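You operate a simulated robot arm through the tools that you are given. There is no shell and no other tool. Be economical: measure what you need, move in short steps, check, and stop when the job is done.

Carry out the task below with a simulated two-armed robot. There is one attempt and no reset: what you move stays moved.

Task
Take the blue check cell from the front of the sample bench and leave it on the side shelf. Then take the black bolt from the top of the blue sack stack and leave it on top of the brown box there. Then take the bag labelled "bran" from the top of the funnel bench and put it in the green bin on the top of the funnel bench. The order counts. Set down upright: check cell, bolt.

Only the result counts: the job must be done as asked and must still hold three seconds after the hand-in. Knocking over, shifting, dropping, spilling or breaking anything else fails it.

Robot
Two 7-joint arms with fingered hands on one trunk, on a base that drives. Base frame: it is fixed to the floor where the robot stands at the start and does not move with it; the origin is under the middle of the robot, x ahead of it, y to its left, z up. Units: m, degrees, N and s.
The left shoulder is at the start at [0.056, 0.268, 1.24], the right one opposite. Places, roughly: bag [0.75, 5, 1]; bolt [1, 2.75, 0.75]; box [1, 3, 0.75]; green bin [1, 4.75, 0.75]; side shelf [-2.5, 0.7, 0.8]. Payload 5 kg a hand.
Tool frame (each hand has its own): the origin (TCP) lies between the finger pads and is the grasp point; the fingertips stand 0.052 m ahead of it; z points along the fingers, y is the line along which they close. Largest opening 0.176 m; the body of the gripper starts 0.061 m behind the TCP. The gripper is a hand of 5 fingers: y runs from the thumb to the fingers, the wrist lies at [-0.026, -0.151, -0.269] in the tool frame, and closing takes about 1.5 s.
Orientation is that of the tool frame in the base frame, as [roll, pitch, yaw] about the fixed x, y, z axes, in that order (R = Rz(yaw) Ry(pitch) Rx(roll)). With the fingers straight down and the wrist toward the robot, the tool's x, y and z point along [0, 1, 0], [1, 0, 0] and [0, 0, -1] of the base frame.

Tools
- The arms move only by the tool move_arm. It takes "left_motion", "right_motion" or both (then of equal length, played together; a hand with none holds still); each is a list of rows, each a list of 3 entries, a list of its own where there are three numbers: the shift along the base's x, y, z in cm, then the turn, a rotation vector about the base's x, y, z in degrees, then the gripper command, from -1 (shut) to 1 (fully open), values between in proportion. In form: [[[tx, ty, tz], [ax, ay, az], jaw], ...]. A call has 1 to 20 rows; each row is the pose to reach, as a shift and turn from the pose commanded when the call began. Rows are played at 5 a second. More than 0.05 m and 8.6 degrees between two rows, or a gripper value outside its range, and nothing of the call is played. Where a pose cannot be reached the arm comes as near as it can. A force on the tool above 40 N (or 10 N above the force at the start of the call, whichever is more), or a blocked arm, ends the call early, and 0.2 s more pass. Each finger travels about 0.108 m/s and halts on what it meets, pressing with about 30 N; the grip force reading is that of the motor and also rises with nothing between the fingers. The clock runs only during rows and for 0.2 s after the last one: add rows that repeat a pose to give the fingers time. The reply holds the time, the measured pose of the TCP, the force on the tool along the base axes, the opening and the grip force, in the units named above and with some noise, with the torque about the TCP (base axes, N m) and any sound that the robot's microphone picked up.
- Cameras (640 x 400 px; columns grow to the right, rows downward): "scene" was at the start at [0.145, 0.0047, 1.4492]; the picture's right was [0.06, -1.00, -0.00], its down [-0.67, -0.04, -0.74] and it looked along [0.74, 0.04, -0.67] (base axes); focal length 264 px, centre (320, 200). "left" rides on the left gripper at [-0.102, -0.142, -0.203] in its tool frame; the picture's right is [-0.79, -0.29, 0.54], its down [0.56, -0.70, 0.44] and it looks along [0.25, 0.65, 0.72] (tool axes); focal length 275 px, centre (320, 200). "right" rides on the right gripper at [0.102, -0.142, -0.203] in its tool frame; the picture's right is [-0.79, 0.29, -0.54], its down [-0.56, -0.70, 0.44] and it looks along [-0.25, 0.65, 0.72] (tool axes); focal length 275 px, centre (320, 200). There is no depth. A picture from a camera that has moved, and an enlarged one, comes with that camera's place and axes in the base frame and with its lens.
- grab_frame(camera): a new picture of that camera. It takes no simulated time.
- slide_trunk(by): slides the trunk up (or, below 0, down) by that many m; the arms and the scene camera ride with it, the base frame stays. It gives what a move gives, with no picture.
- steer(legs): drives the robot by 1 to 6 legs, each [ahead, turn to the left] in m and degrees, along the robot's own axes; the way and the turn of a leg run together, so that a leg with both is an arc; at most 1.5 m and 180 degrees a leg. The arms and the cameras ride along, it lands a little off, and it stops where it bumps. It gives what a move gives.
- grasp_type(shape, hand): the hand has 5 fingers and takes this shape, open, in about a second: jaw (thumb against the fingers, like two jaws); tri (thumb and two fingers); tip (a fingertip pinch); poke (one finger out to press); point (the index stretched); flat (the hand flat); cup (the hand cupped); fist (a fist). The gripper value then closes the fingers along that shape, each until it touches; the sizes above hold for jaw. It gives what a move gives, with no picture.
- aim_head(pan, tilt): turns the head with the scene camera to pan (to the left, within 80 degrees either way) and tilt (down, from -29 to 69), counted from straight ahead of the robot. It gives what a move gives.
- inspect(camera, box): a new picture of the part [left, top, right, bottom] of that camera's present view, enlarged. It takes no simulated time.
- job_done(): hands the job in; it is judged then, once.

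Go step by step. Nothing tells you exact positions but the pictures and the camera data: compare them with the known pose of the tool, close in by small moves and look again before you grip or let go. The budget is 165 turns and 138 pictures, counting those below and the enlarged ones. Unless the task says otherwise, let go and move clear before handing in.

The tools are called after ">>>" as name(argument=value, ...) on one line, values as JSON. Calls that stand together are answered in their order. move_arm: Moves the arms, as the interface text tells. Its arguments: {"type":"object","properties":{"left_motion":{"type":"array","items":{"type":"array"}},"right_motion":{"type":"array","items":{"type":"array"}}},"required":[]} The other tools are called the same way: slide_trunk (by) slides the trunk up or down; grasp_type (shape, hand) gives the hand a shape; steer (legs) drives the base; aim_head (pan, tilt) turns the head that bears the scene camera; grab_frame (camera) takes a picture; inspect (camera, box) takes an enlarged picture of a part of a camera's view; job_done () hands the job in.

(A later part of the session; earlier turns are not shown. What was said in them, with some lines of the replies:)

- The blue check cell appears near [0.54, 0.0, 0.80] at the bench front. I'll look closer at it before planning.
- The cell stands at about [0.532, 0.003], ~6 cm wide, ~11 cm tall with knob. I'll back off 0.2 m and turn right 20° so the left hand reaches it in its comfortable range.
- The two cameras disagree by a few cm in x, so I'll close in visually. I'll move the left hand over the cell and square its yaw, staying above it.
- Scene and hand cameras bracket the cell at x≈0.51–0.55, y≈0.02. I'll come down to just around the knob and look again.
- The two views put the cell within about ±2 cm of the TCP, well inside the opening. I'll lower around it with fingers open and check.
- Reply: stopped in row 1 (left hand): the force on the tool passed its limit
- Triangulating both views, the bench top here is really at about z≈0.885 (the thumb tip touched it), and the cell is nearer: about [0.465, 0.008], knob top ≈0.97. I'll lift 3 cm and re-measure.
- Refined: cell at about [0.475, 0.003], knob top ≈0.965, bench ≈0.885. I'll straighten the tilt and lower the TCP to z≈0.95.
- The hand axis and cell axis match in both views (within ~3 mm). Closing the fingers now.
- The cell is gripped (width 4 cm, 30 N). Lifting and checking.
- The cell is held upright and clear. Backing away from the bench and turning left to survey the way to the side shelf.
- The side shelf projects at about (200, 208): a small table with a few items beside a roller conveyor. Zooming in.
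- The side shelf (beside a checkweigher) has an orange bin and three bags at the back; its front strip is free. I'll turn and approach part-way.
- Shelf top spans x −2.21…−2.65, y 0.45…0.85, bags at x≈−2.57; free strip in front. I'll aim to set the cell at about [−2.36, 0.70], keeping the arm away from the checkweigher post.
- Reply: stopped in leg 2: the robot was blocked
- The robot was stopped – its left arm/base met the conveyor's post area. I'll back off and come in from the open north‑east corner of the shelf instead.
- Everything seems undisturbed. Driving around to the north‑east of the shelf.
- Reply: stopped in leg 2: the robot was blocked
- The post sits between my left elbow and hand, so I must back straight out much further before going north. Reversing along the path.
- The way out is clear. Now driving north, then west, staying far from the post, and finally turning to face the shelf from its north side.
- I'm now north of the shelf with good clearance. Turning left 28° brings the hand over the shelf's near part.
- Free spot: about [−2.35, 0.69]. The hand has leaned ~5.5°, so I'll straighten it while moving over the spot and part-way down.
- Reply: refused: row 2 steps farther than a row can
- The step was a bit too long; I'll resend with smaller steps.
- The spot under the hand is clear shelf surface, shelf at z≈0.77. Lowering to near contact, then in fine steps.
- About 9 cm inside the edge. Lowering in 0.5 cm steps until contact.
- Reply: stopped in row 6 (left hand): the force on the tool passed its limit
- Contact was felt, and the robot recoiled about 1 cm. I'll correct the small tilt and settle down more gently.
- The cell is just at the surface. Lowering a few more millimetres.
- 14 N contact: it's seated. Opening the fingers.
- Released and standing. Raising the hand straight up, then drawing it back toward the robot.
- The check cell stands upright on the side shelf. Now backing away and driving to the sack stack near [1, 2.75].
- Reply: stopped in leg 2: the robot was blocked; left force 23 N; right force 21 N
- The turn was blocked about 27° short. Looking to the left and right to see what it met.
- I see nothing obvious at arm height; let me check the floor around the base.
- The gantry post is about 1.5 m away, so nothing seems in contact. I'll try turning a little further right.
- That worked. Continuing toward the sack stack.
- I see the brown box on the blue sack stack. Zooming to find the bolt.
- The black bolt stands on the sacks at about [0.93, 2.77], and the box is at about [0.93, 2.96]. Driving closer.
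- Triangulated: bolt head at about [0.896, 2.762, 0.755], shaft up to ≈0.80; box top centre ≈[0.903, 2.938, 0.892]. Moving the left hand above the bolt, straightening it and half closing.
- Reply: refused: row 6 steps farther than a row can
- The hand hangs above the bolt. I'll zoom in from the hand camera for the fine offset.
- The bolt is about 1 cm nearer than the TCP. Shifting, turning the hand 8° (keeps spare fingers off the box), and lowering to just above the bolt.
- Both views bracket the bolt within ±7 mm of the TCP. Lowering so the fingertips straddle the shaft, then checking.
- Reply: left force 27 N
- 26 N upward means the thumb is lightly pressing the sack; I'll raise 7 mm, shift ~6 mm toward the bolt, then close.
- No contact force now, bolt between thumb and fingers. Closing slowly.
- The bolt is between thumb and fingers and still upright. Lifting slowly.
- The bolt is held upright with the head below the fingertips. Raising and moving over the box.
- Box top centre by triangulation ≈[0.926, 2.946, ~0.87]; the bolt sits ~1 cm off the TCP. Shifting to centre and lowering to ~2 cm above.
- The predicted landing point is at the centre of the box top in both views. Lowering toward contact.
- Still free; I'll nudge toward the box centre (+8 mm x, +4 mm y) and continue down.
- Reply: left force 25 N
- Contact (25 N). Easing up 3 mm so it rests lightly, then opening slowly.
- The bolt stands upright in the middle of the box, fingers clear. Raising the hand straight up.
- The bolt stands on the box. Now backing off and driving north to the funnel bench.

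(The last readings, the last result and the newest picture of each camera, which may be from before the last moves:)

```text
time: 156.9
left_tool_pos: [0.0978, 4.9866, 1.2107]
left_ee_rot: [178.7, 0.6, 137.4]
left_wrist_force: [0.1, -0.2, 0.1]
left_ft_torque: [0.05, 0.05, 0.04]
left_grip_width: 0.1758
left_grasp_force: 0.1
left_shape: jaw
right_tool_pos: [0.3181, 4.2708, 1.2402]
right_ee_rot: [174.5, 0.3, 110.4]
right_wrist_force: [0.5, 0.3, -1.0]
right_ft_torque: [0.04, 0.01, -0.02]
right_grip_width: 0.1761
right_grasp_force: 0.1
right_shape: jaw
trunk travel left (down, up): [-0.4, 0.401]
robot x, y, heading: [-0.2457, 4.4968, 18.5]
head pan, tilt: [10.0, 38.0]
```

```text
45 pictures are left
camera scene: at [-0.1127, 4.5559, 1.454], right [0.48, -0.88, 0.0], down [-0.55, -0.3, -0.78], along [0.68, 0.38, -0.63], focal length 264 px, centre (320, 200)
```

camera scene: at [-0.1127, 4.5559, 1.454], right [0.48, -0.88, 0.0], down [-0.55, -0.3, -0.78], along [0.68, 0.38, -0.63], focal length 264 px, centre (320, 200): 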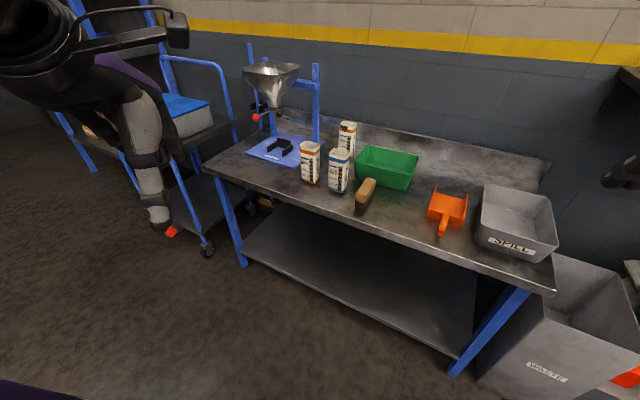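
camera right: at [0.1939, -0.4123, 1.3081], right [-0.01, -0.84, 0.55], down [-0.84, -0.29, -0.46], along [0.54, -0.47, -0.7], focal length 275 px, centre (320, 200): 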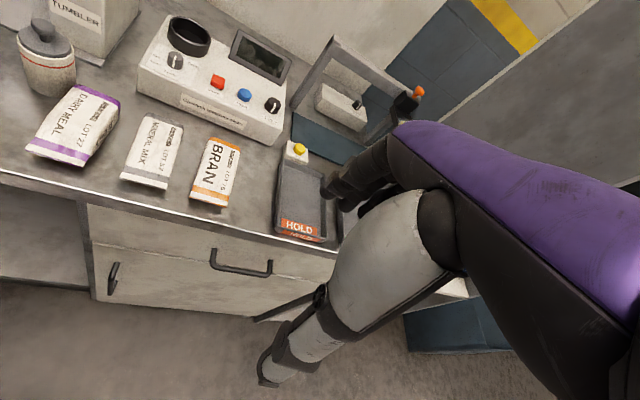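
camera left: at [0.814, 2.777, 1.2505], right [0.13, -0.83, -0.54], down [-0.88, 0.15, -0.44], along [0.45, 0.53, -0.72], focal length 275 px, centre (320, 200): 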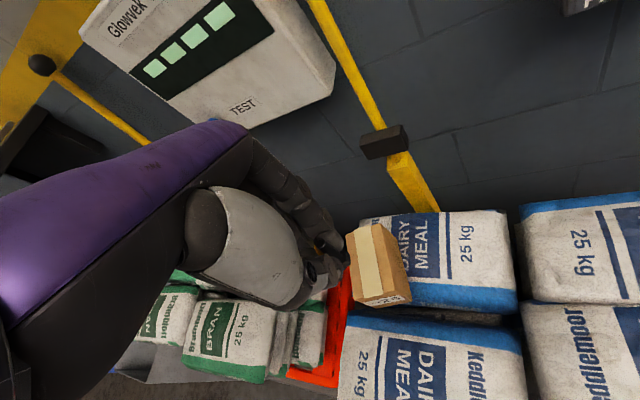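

Two bags read "BRAN": the front intact one (≈[0.67, 5.03], matching the given place [0.75, 5]) and a stained one behind at x≈0.92. The front one is the target. I'll drive up to the bench.

>>> steer(legs=[[0, 11], [0.37, 0], [0, -26]])

>>> aim_head(pan=20, tilt=42)

>>> grab_frame(camera="scene")

>>> grab_frame(camera="left")

```text
time: 161.3
left_tool_pos: [0.5332, 5.0596, 1.2134]
left_ee_rot: [178.6, 0.5, 122.2]
left_wrist_force: [0.6, -2.3, -0.8]
left_ft_torque: [0.28, 0.04, 0.02]
left_grip_width: 0.1759
left_grasp_force: 0.1
left_shape: jaw
right_tool_pos: [0.5613, 4.3106, 1.2423]
right_ee_rot: [175.3, 0.3, 95.7]
right_wrist_force: [0.8, -1.9, -0.3]
right_ft_torque: [0.28, 0.04, 0.09]
right_grip_width: 0.1762
right_grasp_force: 0.0
right_shape: jaw
trunk travel left (down, up): [-0.4, 0.401]
robot x, y, heading: [0.0718, 4.6814, 3.9]
head pan, tilt: [10.0, 38.0]
```

```text
time: 162.0
left_tool_pos: [0.5155, 5.0609, 1.2202]
left_ee_rot: [177.8, 0.9, 122.2]
left_wrist_force: [-1.2, -0.4, 1.5]
left_ft_torque: [0.17, -0.11, 0.03]
left_grip_width: 0.176
left_grasp_force: 0.0
left_shape: jaw
right_tool_pos: [0.5443, 4.3099, 1.2503]
right_ee_rot: [174.5, 0.3, 95.5]
right_wrist_force: [-1.5, -1.2, 0.5]
right_ft_torque: [0.08, -0.16, -0.01]
right_grip_width: 0.1759
right_grasp_force: 0.1
right_shape: jaw
trunk travel left (down, up): [-0.4, 0.401]
robot x, y, heading: [0.0721, 4.6872, 3.6]
head pan, tilt: [20.0, 42.0]
```

```text
44 pictures are left
camera scene: at [0.2077, 4.72, 1.4488], right [0.4, -0.92, -0.01], down [-0.62, -0.27, -0.74], along [0.67, 0.3, -0.68], focal length 264 px, centre (320, 200)
```

scene: 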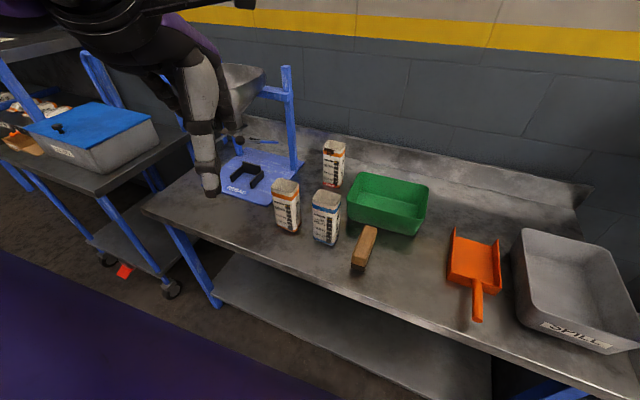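

```text
43 pictures are left
camera left: at [0.4417, 4.8974, 1.4194], right [0.2, -0.82, -0.54], down [-0.87, 0.1, -0.48], along [0.45, 0.57, -0.69], focal length 275 px, centre (320, 200)
```

left: 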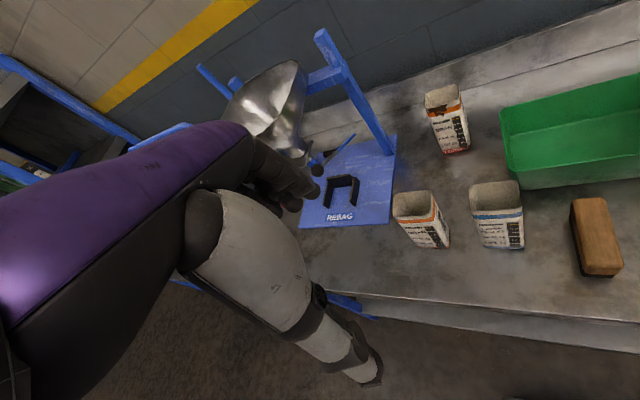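

Bag top centre ≈[0.706, 5.052, 0.96], bench ≈0.78; bin interior centre ≈[0.925, 4.775]. Moving the left hand above the bag, squared to its faces.

>>> move_arm(left_motion=[[[3.5, 0, 0], [0, 0.4, -5.4], 1], [[7, 0, 0], [0.1, 0.8, -10.8], 1], [[10.5, -0.3, 0], [0.15, 1.2, -16.2], 1], [[14, -0.5, -1], [0.2, 1.6, -21.6], 1], [[17, -0.7, -3], [0.25, 2, -27], 1], [[19, -0.9, -6], [0.3, 2.4, -32], 1], [[19, -0.9, -10], [0.3, 2.4, -32], 1], [[19, -0.9, -14], [0.3, 2.4, -32], 1], [[19, -0.9, -16], [0.3, 2.4, -32], 1], [[19, -0.9, -16], [0.3, 2.4, -32], 1]])

>>> grab_frame(camera="left")

>>> inspect(camera="scene", box=[210, 120, 450, 270])

```text
time: 164.2
left_tool_pos: [0.7058, 5.0527, 1.0577]
left_ee_rot: [-179.7, 0.0, 90.3]
left_wrist_force: [-0.9, 0.0, -1.1]
left_ft_torque: [0.01, 0.02, -0.03]
left_grip_width: 0.1762
left_grasp_force: 0.0
left_shape: jaw
right_tool_pos: [0.5464, 4.3107, 1.2495]
right_ee_rot: [174.6, 0.3, 95.4]
right_wrist_force: [-1.0, -0.3, -0.7]
right_ft_torque: [-0.01, -0.02, 0.0]
right_grip_width: 0.176
right_grasp_force: 0.1
right_shape: jaw
trunk travel left (down, up): [-0.4, 0.401]
robot x, y, heading: [0.0705, 4.6823, 3.6]
head pan, tilt: [20.0, 42.0]
```

```text
42 pictures are left
camera left: at [0.5655, 4.9497, 1.2628], right [-0.29, -0.79, -0.54], down [-0.71, 0.55, -0.44], along [0.65, 0.25, -0.72], focal length 275 px, centre (320, 200)
```

left: 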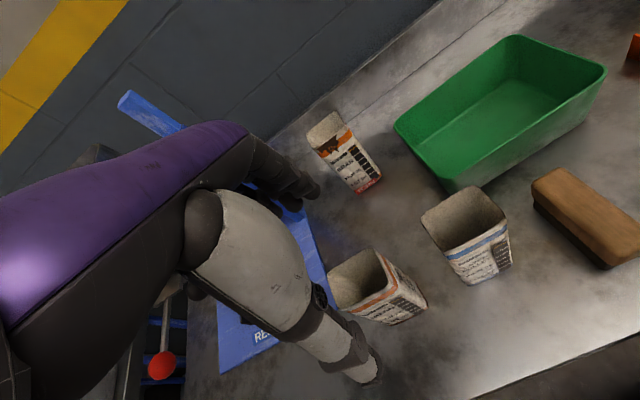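

```text
2.67 times, centred on (330, 195) of scene
camera zoom: at [0.2097, 4.7213, 1.4484], right [0.4, -0.92, 0.0], down [-0.62, -0.27, -0.73], along [0.67, 0.3, -0.68], focal length 704 px, centre (293, 213)
```

zoom: 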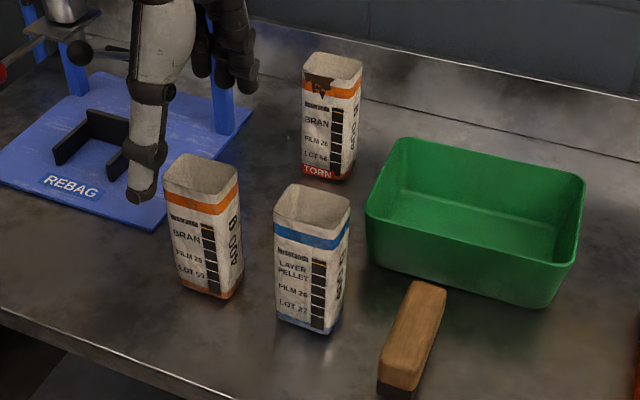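

The rear one carries a "TORN" tag, so the intact front BRAN is right. Closer triangulation puts its top at [0.682, 5.037, 0.98]; shifting and checking.

>>> move_arm(left_motion=[[[-1.2, -0.7, 0], [0, 0, 0], 1], [[-2.4, -1.5, 0], [0, 0, 0], 1], [[-2.4, -1.5, 0], [0, 0, 0], 1]])

>>> grab_frame(camera="left")

>>> inspect(camera="scene", box=[230, 130, 350, 250])

```text
time: 165.0
left_tool_pos: [0.6829, 5.0371, 1.0572]
left_ee_rot: [-180.0, 0.0, 90.2]
left_wrist_force: [-0.2, 0.7, -0.2]
left_ft_torque: [-0.02, 0.02, -0.01]
left_grip_width: 0.1757
left_grasp_force: 0.1
left_shape: jaw
right_tool_pos: [0.5454, 4.3109, 1.2481]
right_ee_rot: [174.6, 0.3, 95.4]
right_wrist_force: [0.2, -0.5, 0.5]
right_ft_torque: [-0.07, -0.02, 0.0]
right_grip_width: 0.1758
right_grasp_force: 0.0
right_shape: jaw
trunk travel left (down, up): [-0.4, 0.401]
robot x, y, heading: [0.0726, 4.6844, 3.9]
head pan, tilt: [20.0, 42.0]
```

```text
40 pictures are left
camera left: at [0.5418, 4.9349, 1.2629], right [-0.29, -0.79, -0.54], down [-0.71, 0.55, -0.44], along [0.65, 0.26, -0.72], focal length 275 px, centre (320, 200)
```

left: 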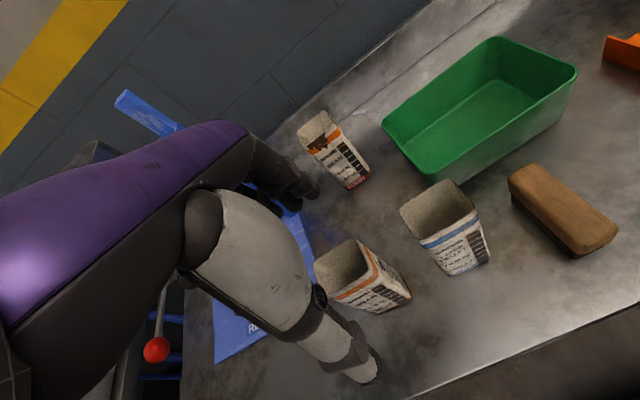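

```text
3.33 times, centred on (290, 190) of scene
camera zoom: at [0.2097, 4.7213, 1.4483], right [0.4, -0.92, 0.0], down [-0.62, -0.27, -0.73], along [0.67, 0.3, -0.68], focal length 880 px, centre (420, 233)
```

zoom: 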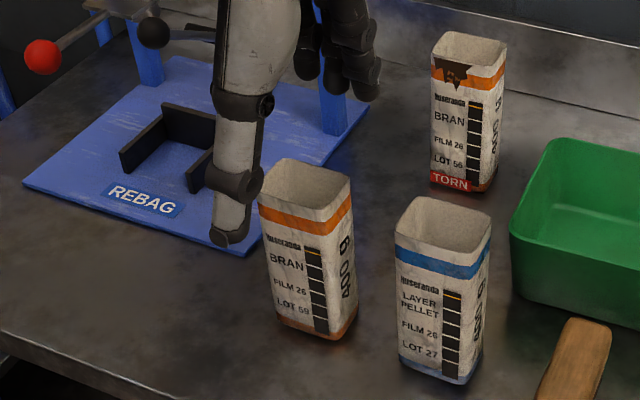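

The bag is centred within ~7 mm. Small correction and lowering around the bag top.

>>> move_arm(left_motion=[[[0.7, 0.5, -2], [0, 0, 0], 1], [[0.7, 0.5, -4], [0, 0, 0], 1], [[0.7, 0.5, -6], [0, 0, 0], 1], [[0.7, 0.5, -8], [0, 0, 0], 1], [[0.7, 0.5, -9.5], [0, 0, 0], 1], [[0.7, 0.5, -9.5], [0, 0, 0], 1]])

>>> grab_frame(camera="left")

>>> inspect(camera="scene", box=[230, 130, 350, 250])

```text
time: 166.4
left_tool_pos: [0.6893, 5.0415, 0.9634]
left_ee_rot: [-179.9, 0.0, 90.2]
left_wrist_force: [-0.2, -0.3, 0.5]
left_ft_torque: [0.03, -0.01, 0.0]
left_grip_width: 0.1759
left_grasp_force: 0.0
left_shape: jaw
right_tool_pos: [0.5464, 4.3105, 1.2498]
right_ee_rot: [174.5, 0.2, 95.5]
right_wrist_force: [-0.3, -0.8, 0.0]
right_ft_torque: [0.05, -0.05, -0.01]
right_grip_width: 0.1758
right_grasp_force: 0.0
right_shape: jaw
trunk travel left (down, up): [-0.4, 0.401]
robot x, y, heading: [0.0687, 4.6844, 4.0]
head pan, tilt: [20.0, 42.0]
```

```text
38 pictures are left
camera left: at [0.5484, 4.9394, 1.1677], right [-0.29, -0.79, -0.54], down [-0.71, 0.55, -0.44], along [0.65, 0.26, -0.72], focal length 275 px, centre (320, 200)
```

left: 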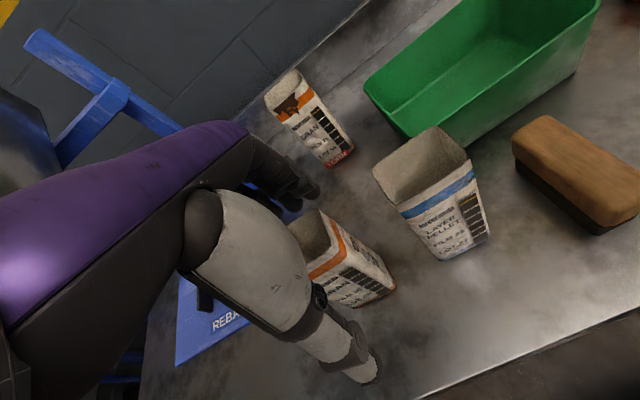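

```text
3.33 times, centred on (290, 190) of scene
camera zoom: at [0.2094, 4.7208, 1.4484], right [0.4, -0.92, -0.01], down [-0.62, -0.27, -0.73], along [0.67, 0.3, -0.68], focal length 880 px, centre (420, 233)
```

zoom: 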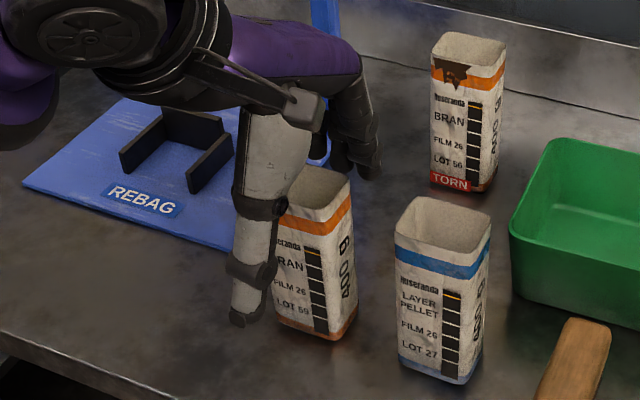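

The bag top lies on the hand axis between thumb and fingers. Closing.

>>> move_arm(left_motion=[[[0, 0, 0], [0, 0, 0], 0.6], [[0, 0, 0], [0, 0, 0], 0.2], [[0, 0, 0], [0, 0, 0], -0.1], [[0, 0, 0], [0, 0, 0], -0.3], [[0, 0, 0], [0, 0, 0], -0.5], [[0, 0, 0], [0, 0, 0], -0.8], [[0, 0, 0], [0, 0, 0], -1], [[0, 0, 0], [0, 0, 0], -1], [[0, 0, 0], [0, 0, 0], -1]])

>>> grab_frame(camera="left")

```text
time: 168.4
left_tool_pos: [0.6891, 5.042, 0.9634]
left_ee_rot: [-179.8, 0.0, 90.2]
left_wrist_force: [0.4, 0.2, 0.0]
left_ft_torque: [0.0, 0.02, 0.0]
left_grip_width: 0.0464
left_grasp_force: 29.9
left_shape: jaw
right_tool_pos: [0.5464, 4.3105, 1.2492]
right_ee_rot: [174.6, 0.2, 95.5]
right_wrist_force: [-0.1, 1.0, 0.3]
right_ft_torque: [0.01, 0.02, 0.02]
right_grip_width: 0.1759
right_grasp_force: 0.1
right_shape: jaw
trunk travel left (down, up): [-0.4, 0.401]
robot x, y, heading: [0.0749, 4.6839, 4.0]
head pan, tilt: [20.0, 42.0]
```

```text
36 pictures are left
camera left: at [0.5486, 4.9396, 1.1676], right [-0.29, -0.79, -0.54], down [-0.71, 0.55, -0.44], along [0.65, 0.26, -0.72], focal length 275 px, centre (320, 200)
```

left: 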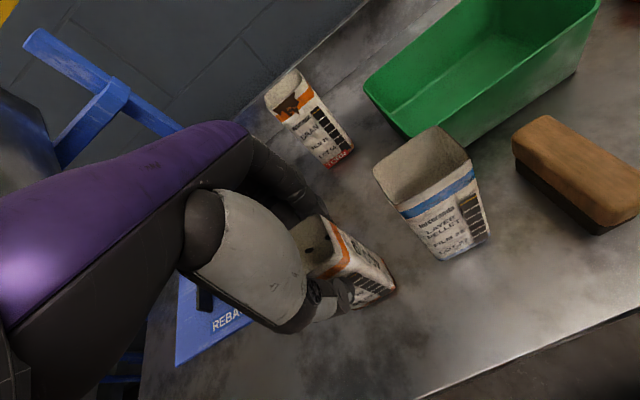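

Gripped (4.6 cm, 30 N). Lifting straight up.

>>> move_arm(left_motion=[[[0, 0, 2], [0, 0, 0], -1], [[0, 0, 5], [0, 0, 0], -1], [[0, 0, 9], [0, 0, 0], -1], [[0, 0, 13], [0, 0, 0], -1], [[0, 0, 17], [0, 0, 0], -1], [[0, 0, 21], [0, 0, 0], -1], [[0, 0, 24], [0, 0, 0], -1], [[0, 0, 24], [0, 0, 0], -1]])

>>> grab_frame(camera="scene")

>>> grab_frame(camera="left")

```text
time: 170.2
left_tool_pos: [0.691, 5.0434, 1.2024]
left_ee_rot: [-179.8, 0.0, 90.2]
left_wrist_force: [0.4, 1.0, -0.7]
left_ft_torque: [-0.05, 0.04, 0.02]
left_grip_width: 0.0462
left_grasp_force: 30.3
left_shape: jaw
right_tool_pos: [0.5461, 4.3116, 1.2479]
right_ee_rot: [174.6, 0.4, 95.4]
right_wrist_force: [-0.5, 0.5, -1.0]
right_ft_torque: [-0.03, 0.03, -0.04]
right_grip_width: 0.1759
right_grasp_force: 0.1
right_shape: jaw
trunk travel left (down, up): [-0.4, 0.401]
robot x, y, heading: [0.0739, 4.6856, 3.6]
head pan, tilt: [20.0, 42.0]
```

```text
35 pictures are left
camera scene: at [0.21, 4.7217, 1.4482], right [0.4, -0.92, 0.0], down [-0.62, -0.27, -0.73], along [0.67, 0.3, -0.68], focal length 264 px, centre (320, 200)
```

scene: 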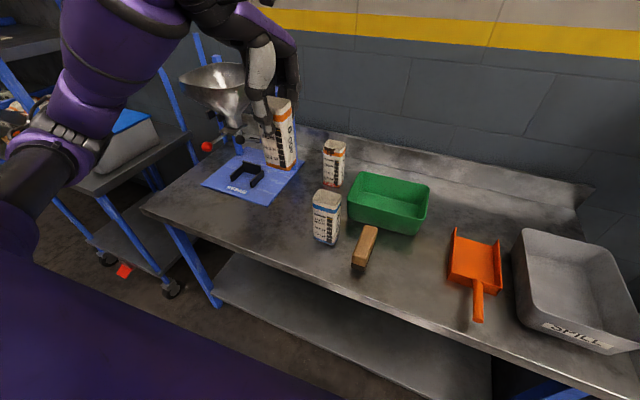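

```text
34 pictures are left
camera left: at [0.5495, 4.9403, 1.4072], right [-0.29, -0.79, -0.54], down [-0.71, 0.55, -0.44], along [0.65, 0.26, -0.72], focal length 275 px, centre (320, 200)
```

left: 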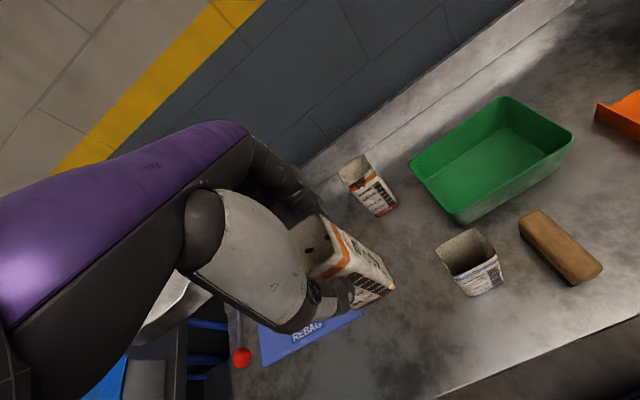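

The bag is up, bottom at z≈1.02, clear of everything. Bin centre ≈[0.895, 4.787], rim ≈0.88. Moving over the bin.

>>> move_arm(left_motion=[[[2.5, -3.2, 1], [0, 0, 0], -1], [[5, -6.4, 2], [0, 0, 0], -1], [[7.5, -9.6, 2], [0, 0, 0], -1], [[10, -12.8, 2], [0, 0, 0], -1], [[12.5, -16, 2], [0, 0, 0], -1], [[15, -19.2, 2], [0, 0, 0], -1], [[17.8, -22.4, 2], [0, 0, 0], -1], [[20.5, -25.6, 2], [0, 0, 0], -1], [[20.5, -25.6, 2], [0, 0, 0], -1], [[20.5, -25.6, 2], [0, 0, 0], -1]])

>>> grab_frame(camera="scene")

>>> grab_frame(camera="left")

```text
time: 172.4
left_tool_pos: [0.896, 4.7839, 1.2222]
left_ee_rot: [-179.8, -0.1, 90.2]
left_wrist_force: [-0.1, -1.2, -0.9]
left_ft_torque: [0.17, 0.04, -0.02]
left_grip_width: 0.0467
left_grasp_force: 30.2
left_shape: jaw
right_tool_pos: [0.5475, 4.3098, 1.2475]
right_ee_rot: [174.5, 0.2, 95.5]
right_wrist_force: [0.5, -0.9, -0.2]
right_ft_torque: [0.15, 0.05, -0.01]
right_grip_width: 0.1759
right_grasp_force: 0.0
right_shape: jaw
trunk travel left (down, up): [-0.4, 0.401]
robot x, y, heading: [0.0761, 4.6839, 3.5]
head pan, tilt: [20.0, 42.0]
```

```text
33 pictures are left
camera scene: at [0.2105, 4.7198, 1.4482], right [0.4, -0.92, -0.01], down [-0.62, -0.27, -0.73], along [0.67, 0.3, -0.68], focal length 264 px, centre (320, 200)
```

scene: 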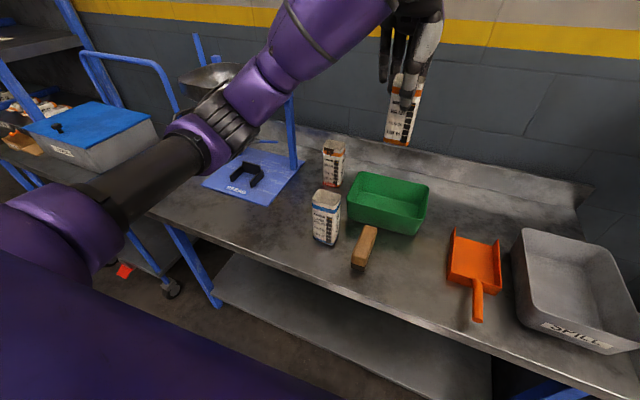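

```text
32 pictures are left
camera left: at [0.7548, 4.6819, 1.4273], right [-0.29, -0.79, -0.54], down [-0.71, 0.56, -0.44], along [0.65, 0.26, -0.72], focal length 275 px, centre (320, 200)
```

left: 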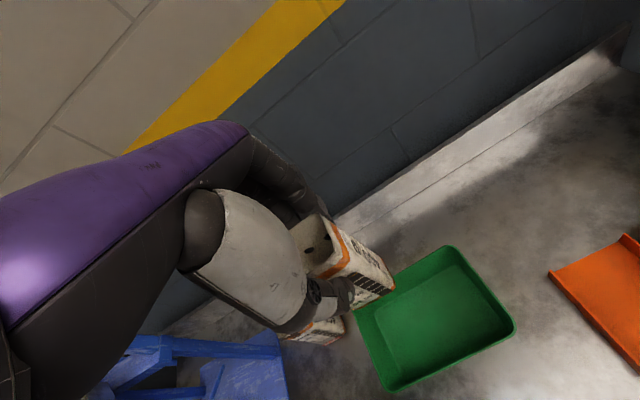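

The projected landing point is inside the bin floor, slightly left; shifting 1.3 cm and lowering to just above the rim.

>>> move_arm(left_motion=[[[0, -1.3, -1], [0, 0, 0], -1], [[0, -1.3, -4.5], [0, 0, 0], -1], [[0, -1.3, -8], [0, 0, 0], -1], [[0, -1.3, -11], [0, 0, 0], -1], [[0, -1.3, -13], [0, 0, 0], -1], [[0, -1.3, -13], [0, 0, 0], -1]])

>>> inspect(camera="scene", box=[300, 100, 460, 250])

>>> grab_frame(camera="left")

```text
time: 173.8
left_tool_pos: [0.8946, 4.7738, 1.0938]
left_ee_rot: [-179.9, 0.0, 90.2]
left_wrist_force: [-0.4, 0.9, 0.3]
left_ft_torque: [-0.1, 0.0, 0.01]
left_grip_width: 0.0462
left_grasp_force: 29.9
left_shape: jaw
right_tool_pos: [0.5469, 4.3111, 1.249]
right_ee_rot: [174.5, 0.2, 95.5]
right_wrist_force: [-0.5, -0.2, 0.2]
right_ft_torque: [-0.06, -0.02, 0.01]
right_grip_width: 0.1758
right_grasp_force: 0.0
right_shape: jaw
trunk travel left (down, up): [-0.4, 0.401]
robot x, y, heading: [0.0738, 4.6816, 3.8]
head pan, tilt: [20.0, 42.0]
```

```text
2.67 times, centred on (380, 175) of scene
camera zoom: at [0.2096, 4.7218, 1.4484], right [0.4, -0.92, 0.0], down [-0.62, -0.27, -0.73], along [0.67, 0.3, -0.68], focal length 704 px, centre (160, 267)
```

zoom: 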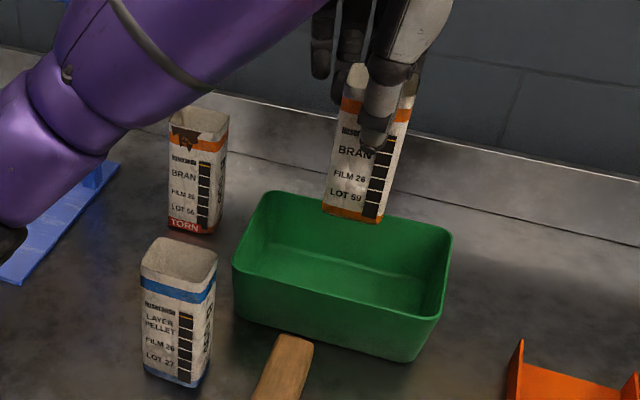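

```text
30 pictures are left
camera left: at [0.7537, 4.6715, 1.2978], right [-0.28, -0.79, -0.54], down [-0.71, 0.55, -0.44], along [0.65, 0.26, -0.72], focal length 275 px, centre (320, 200)
```

left: 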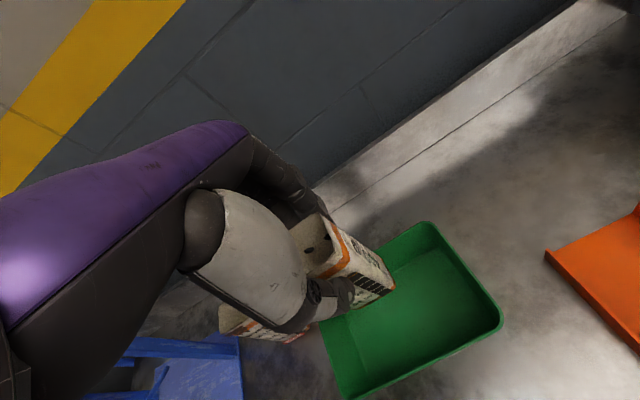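

On line with the bin's interior. Lowering further into the bin.

>>> move_arm(left_motion=[[[0, -0.3, -3], [0, 0, 0], -1], [[0, -0.5, -6], [0, 0, 0], -1], [[0, -0.5, -8.5], [0, 0, 0], -1], [[0, -0.5, -10], [0, 0, 0], -1], [[0, -0.5, -10], [0, 0, 0], -1]])

>>> inspect(camera="scene", box=[300, 100, 460, 250])

>>> grab_frame(camera="left")

```text
time: 175.0
left_tool_pos: [0.8938, 4.7675, 0.9925]
left_ee_rot: [-179.9, 0.0, 90.2]
left_wrist_force: [0.3, 0.6, -0.6]
left_ft_torque: [-0.04, 0.01, 0.02]
left_grip_width: 0.0463
left_grasp_force: 30.0
left_shape: jaw
right_tool_pos: [0.5468, 4.3108, 1.2493]
right_ee_rot: [174.6, 0.2, 95.5]
right_wrist_force: [0.0, 0.3, -0.3]
right_ft_torque: [-0.02, 0.02, -0.02]
right_grip_width: 0.1758
right_grasp_force: 0.1
right_shape: jaw
trunk travel left (down, up): [-0.4, 0.401]
robot x, y, heading: [0.0735, 4.6853, 3.6]
head pan, tilt: [20.0, 42.0]
```

```text
2.67 times, centred on (380, 175) of scene
camera zoom: at [0.2098, 4.7212, 1.4484], right [0.4, -0.92, 0.0], down [-0.62, -0.27, -0.73], along [0.67, 0.3, -0.68], focal length 704 px, centre (160, 267)
```

zoom: 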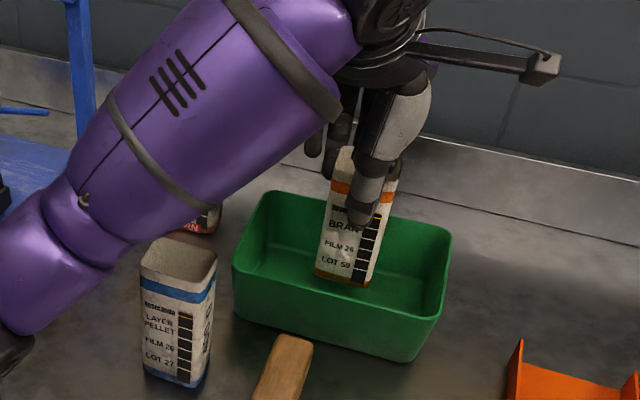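

```text
28 pictures are left
camera left: at [0.7531, 4.6654, 1.1981], right [-0.29, -0.79, -0.54], down [-0.71, 0.55, -0.44], along [0.65, 0.25, -0.72], focal length 275 px, centre (320, 200)
```

left: 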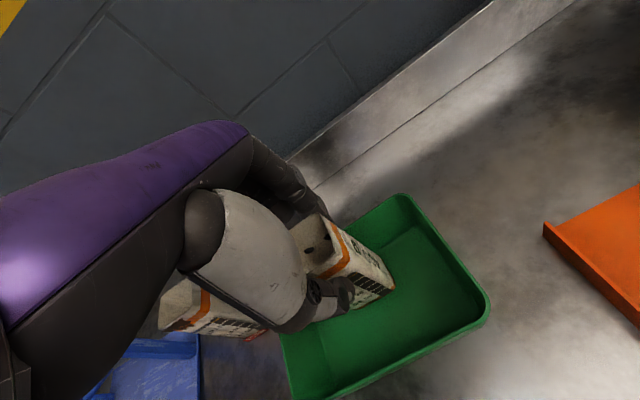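

The bag is inside the bin, just above its floor. Settling it down in small steps.

>>> move_arm(left_motion=[[[0, 0, -0.5], [0, 0, 0], -1], [[0, 0, -1], [0, 0, 0], -1], [[0, 0, -1], [0, 0, 0], -1]])

>>> move_arm(left_motion=[[[0, 0, -0.4], [0, 0, 0], -1], [[0, 0, -0.7], [0, 0, 0], -1], [[0, 0, -0.7], [0, 0, 0], -1]])

>>> inspect(camera="scene", box=[340, 130, 440, 240])

```text
time: 175.8
left_tool_pos: [0.8932, 4.7675, 0.9827]
left_ee_rot: [-179.8, 0.0, 90.2]
left_wrist_force: [-0.4, 0.2, 0.3]
left_ft_torque: [0.04, -0.02, 0.02]
left_grip_width: 0.0463
left_grasp_force: 29.7
left_shape: jaw
right_tool_pos: [0.5472, 4.3105, 1.2488]
right_ee_rot: [174.6, 0.1, 95.5]
right_wrist_force: [0.4, 0.1, 0.6]
right_ft_torque: [0.03, 0.0, -0.03]
right_grip_width: 0.1756
right_grasp_force: 0.1
right_shape: jaw
trunk travel left (down, up): [-0.4, 0.401]
robot x, y, heading: [0.0735, 4.6823, 3.5]
head pan, tilt: [20.0, 42.0]
```

```text
time: 176.6
left_tool_pos: [0.8941, 4.7677, 0.9759]
left_ee_rot: [-179.7, 0.0, 90.1]
left_wrist_force: [0.3, -0.2, -0.2]
left_ft_torque: [-0.03, -0.04, 0.01]
left_grip_width: 0.0462
left_grasp_force: 30.0
left_shape: jaw
right_tool_pos: [0.5461, 4.3116, 1.2501]
right_ee_rot: [174.6, 0.2, 95.4]
right_wrist_force: [0.6, -0.6, 0.5]
right_ft_torque: [0.0, 0.02, 0.0]
right_grip_width: 0.1754
right_grasp_force: 0.1
right_shape: jaw
trunk travel left (down, up): [-0.4, 0.401]
robot x, y, heading: [0.0697, 4.6804, 3.8]
head pan, tilt: [20.0, 42.0]
```

```text
3.64 times, centred on (390, 185) of scene
camera zoom: at [0.2098, 4.7211, 1.4483], right [0.4, -0.92, 0.0], down [-0.62, -0.27, -0.73], along [0.67, 0.3, -0.68], focal length 960 px, centre (66, 254)
```

zoom: 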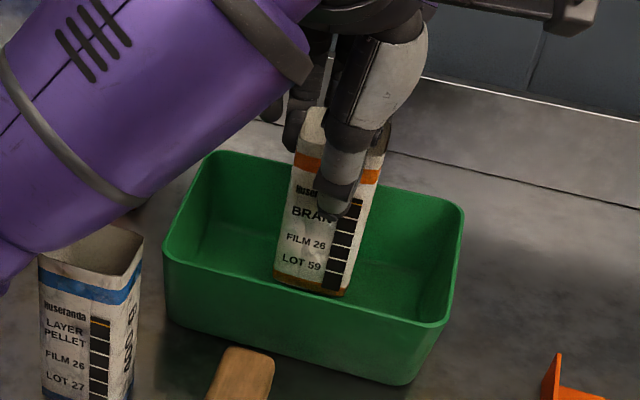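

>>> move_arm(left_motion=[[[0, 0, -0.4], [0, 0, 0], -1], [[0, 0, -0.7], [0, 0, 0], -1], [[0, 0, -0.7], [0, 0, 0], -1]])

>>> inspect(camera="scene", box=[340, 130, 440, 240])

```text
time: 177.4
left_tool_pos: [0.8945, 4.7664, 0.9685]
left_ee_rot: [-179.8, 0.1, 90.2]
left_wrist_force: [0.8, 0.4, -0.9]
left_ft_torque: [0.0, 0.0, 0.02]
left_grip_width: 0.0462
left_grasp_force: 29.6
left_shape: jaw
right_tool_pos: [0.5464, 4.3107, 1.2486]
right_ee_rot: [174.6, 0.2, 95.5]
right_wrist_force: [-0.1, -0.4, -0.1]
right_ft_torque: [0.02, 0.01, 0.0]
right_grip_width: 0.1758
right_grasp_force: 0.1
right_shape: jaw
trunk travel left (down, up): [-0.4, 0.401]
robot x, y, heading: [0.0722, 4.6866, 3.6]
head pan, tilt: [20.0, 42.0]
```

```text
3.64 times, centred on (390, 185) of scene
camera zoom: at [0.2099, 4.7211, 1.4483], right [0.4, -0.92, -0.01], down [-0.62, -0.27, -0.73], along [0.67, 0.3, -0.68], focal length 960 px, centre (66, 254)
```

zoom: 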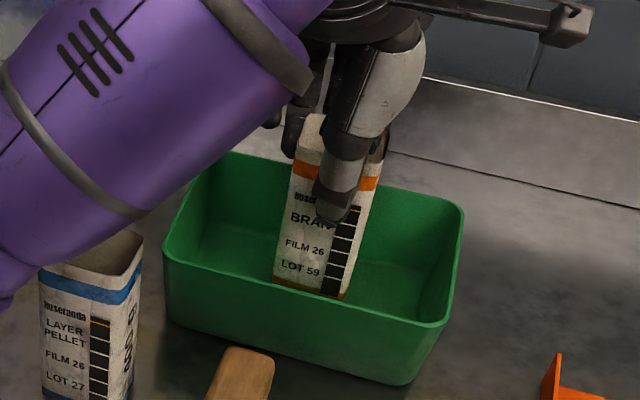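

>>> move_arm(left_motion=[[[0, 0, -0.4], [0, 0, 0], -1], [[0, 0, -0.6], [0, 0, 0], -1], [[0, 0, -0.6], [0, 0, 0], -1]])

```text
time: 178.2
left_tool_pos: [0.8934, 4.7681, 0.9653]
left_ee_rot: [179.9, 0.1, 90.2]
left_wrist_force: [1.1, 0.9, 18.3]
left_ft_torque: [0.05, -0.03, -0.05]
left_grip_width: 0.0475
left_grasp_force: 29.9
left_shape: jaw
right_tool_pos: [0.5457, 4.3113, 1.2499]
right_ee_rot: [174.6, 0.3, 95.5]
right_wrist_force: [0.7, 0.4, 0.6]
right_ft_torque: [0.0, 0.0, 0.01]
right_grip_width: 0.1759
right_grasp_force: 0.0
right_shape: jaw
trunk travel left (down, up): [-0.4, 0.401]
robot x, y, heading: [0.0744, 4.6856, 3.4]
head pan, tilt: [20.0, 42.0]
```

The bag rests on the bin floor (18 N). Easing up slightly and opening part-way.

>>> move_arm(left_motion=[[[0, 0, 0.2], [0, 0, 0], -0.9], [[0, 0, 0.2], [0, 0, 0], -0.6], [[0, 0, 0.2], [0, 0, 0], -0.4], [[0, 0, 0.2], [0, 0, 0], -0.2], [[0, 0, 0.2], [0, 0, 0], 0], [[0, 0, 0.2], [0, 0, 0], 0.1], [[0, 0, 0.2], [0, 0, 0], 0.1]])

>>> inspect(camera="scene", box=[340, 130, 440, 240])

>>> grab_frame(camera="left")

```text
time: 179.8
left_tool_pos: [0.8946, 4.7684, 0.965]
left_ee_rot: [-179.8, 0.1, 90.2]
left_wrist_force: [-0.3, 0.0, 0.5]
left_ft_torque: [0.02, -0.02, -0.02]
left_grip_width: 0.0962
left_grasp_force: 0.1
left_shape: jaw
right_tool_pos: [0.5463, 4.3102, 1.2489]
right_ee_rot: [174.6, 0.2, 95.5]
right_wrist_force: [0.3, 0.5, -0.9]
right_ft_torque: [0.03, 0.01, 0.02]
right_grip_width: 0.1757
right_grasp_force: 0.0
right_shape: jaw
trunk travel left (down, up): [-0.4, 0.401]
robot x, y, heading: [0.0723, 4.6851, 3.7]
head pan, tilt: [20.0, 42.0]
```

```text
3.64 times, centred on (390, 185) of scene
camera zoom: at [0.2099, 4.7211, 1.4483], right [0.4, -0.92, -0.01], down [-0.62, -0.27, -0.73], along [0.67, 0.3, -0.68], focal length 960 px, centre (66, 254)
```

zoom: 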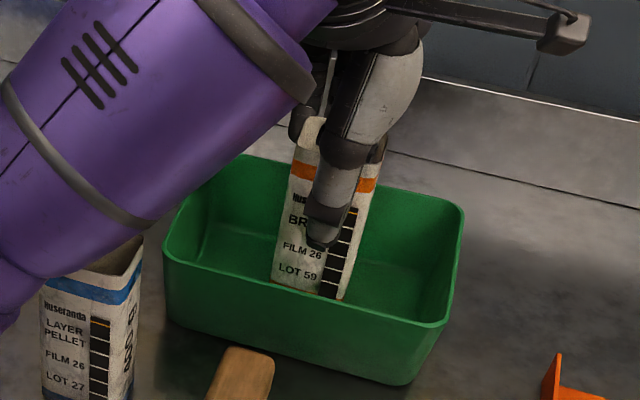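

```text
24 pictures are left
camera left: at [0.7534, 4.666, 1.1691], right [-0.29, -0.79, -0.54], down [-0.71, 0.55, -0.44], along [0.65, 0.26, -0.72], focal length 275 px, centre (320, 200)
```

left: 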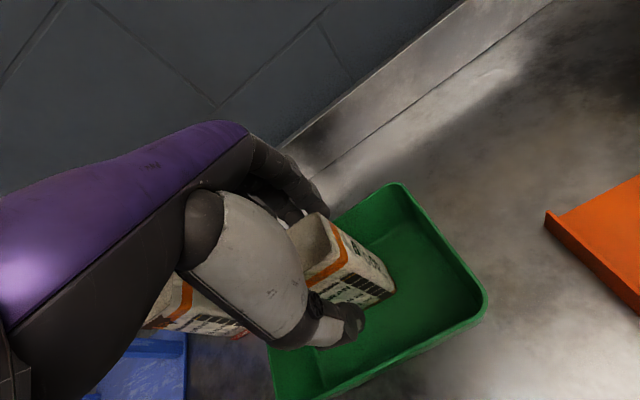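

The bag stands free in the bin. Raising the hand straight up and checking.

>>> move_arm(left_motion=[[[0, 0, 1.5], [0, 0, 0], 0.1], [[0, 0, 4], [0, 0, 0], 0.1], [[0, 0, 8], [0, 0, 0], 0.1], [[0, 0, 12], [0, 0, 0], 0.1], [[0, 0, 16], [0, 0, 0], 0.1], [[0, 0, 20], [0, 0, 0], 0.1], [[0, 0, 24], [0, 0, 0], 0.1], [[0, 0, 27], [0, 0, 0], 0.1], [[-4, 0, 27], [0, 0, 0], 0.1], [[-8, 0, 27], [0, 0, 0], 0.1], [[-12, 0, 27], [0, 0, 0], 0.1], [[-16, 0, 27], [0, 0, 0], 0.1], [[-20, 0, 27], [0, 0, 0], 0.1], [[-20, 0, 27], [0, 0, 0], 0.1]])

>>> grab_frame(camera="scene")

```text
time: 182.8
left_tool_pos: [0.6966, 4.7681, 1.2343]
left_ee_rot: [-179.7, 0.0, 90.4]
left_wrist_force: [0.9, -0.1, -0.3]
left_ft_torque: [0.02, 0.14, 0.0]
left_grip_width: 0.0964
left_grasp_force: 0.1
left_shape: jaw
right_tool_pos: [0.5476, 4.3107, 1.2485]
right_ee_rot: [174.7, 0.1, 95.5]
right_wrist_force: [1.4, -0.8, -0.1]
right_ft_torque: [0.01, 0.1, 0.04]
right_grip_width: 0.1759
right_grasp_force: 0.1
right_shape: jaw
trunk travel left (down, up): [-0.4, 0.401]
robot x, y, heading: [0.0762, 4.6854, 3.6]
head pan, tilt: [20.0, 42.0]
```

```text
23 pictures are left
camera scene: at [0.2112, 4.7209, 1.448], right [0.4, -0.92, -0.01], down [-0.62, -0.27, -0.73], along [0.67, 0.3, -0.68], focal length 264 px, centre (320, 200)
```

scene: 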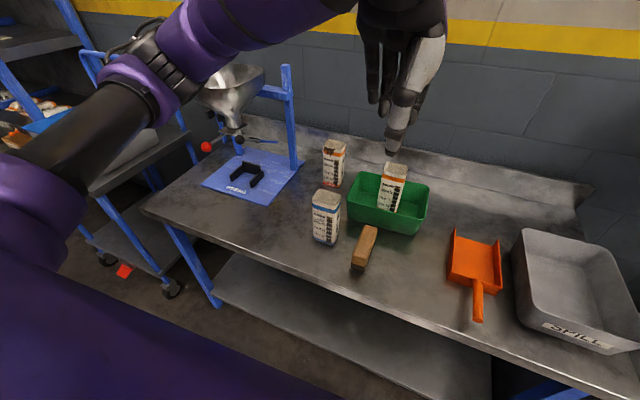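

The bran bag stands in the green bin, everything else is in place, and the hand is clear. The cell and bolt were both standing when I left them, so I'm handing in.

>>> job_done()

```text
The job is handed in.
```

I handed the job in after finishing all three moves in order: the blue check cell is upright on the side shelf, the black bolt is upright on the brown box, and the bran bag is in the green bin.

- **Choice of bag:** Two bags on the funnel bench read "BRAN". I took the intact front one, which matched the given location, and left the one tagged "TORN".
- **Bumps on the way:** The robot was blocked twice by the conveyor beside the side shelf, and once more during a turn; nothing looked moved in the pictures I took there. My thumb also touched the sample bench and pressed a sack, and I saw nothing shift.
- **Not rechecked:** I last saw the cell and the bolt standing just after I set each one down, and did not go back to look at them before handing in.
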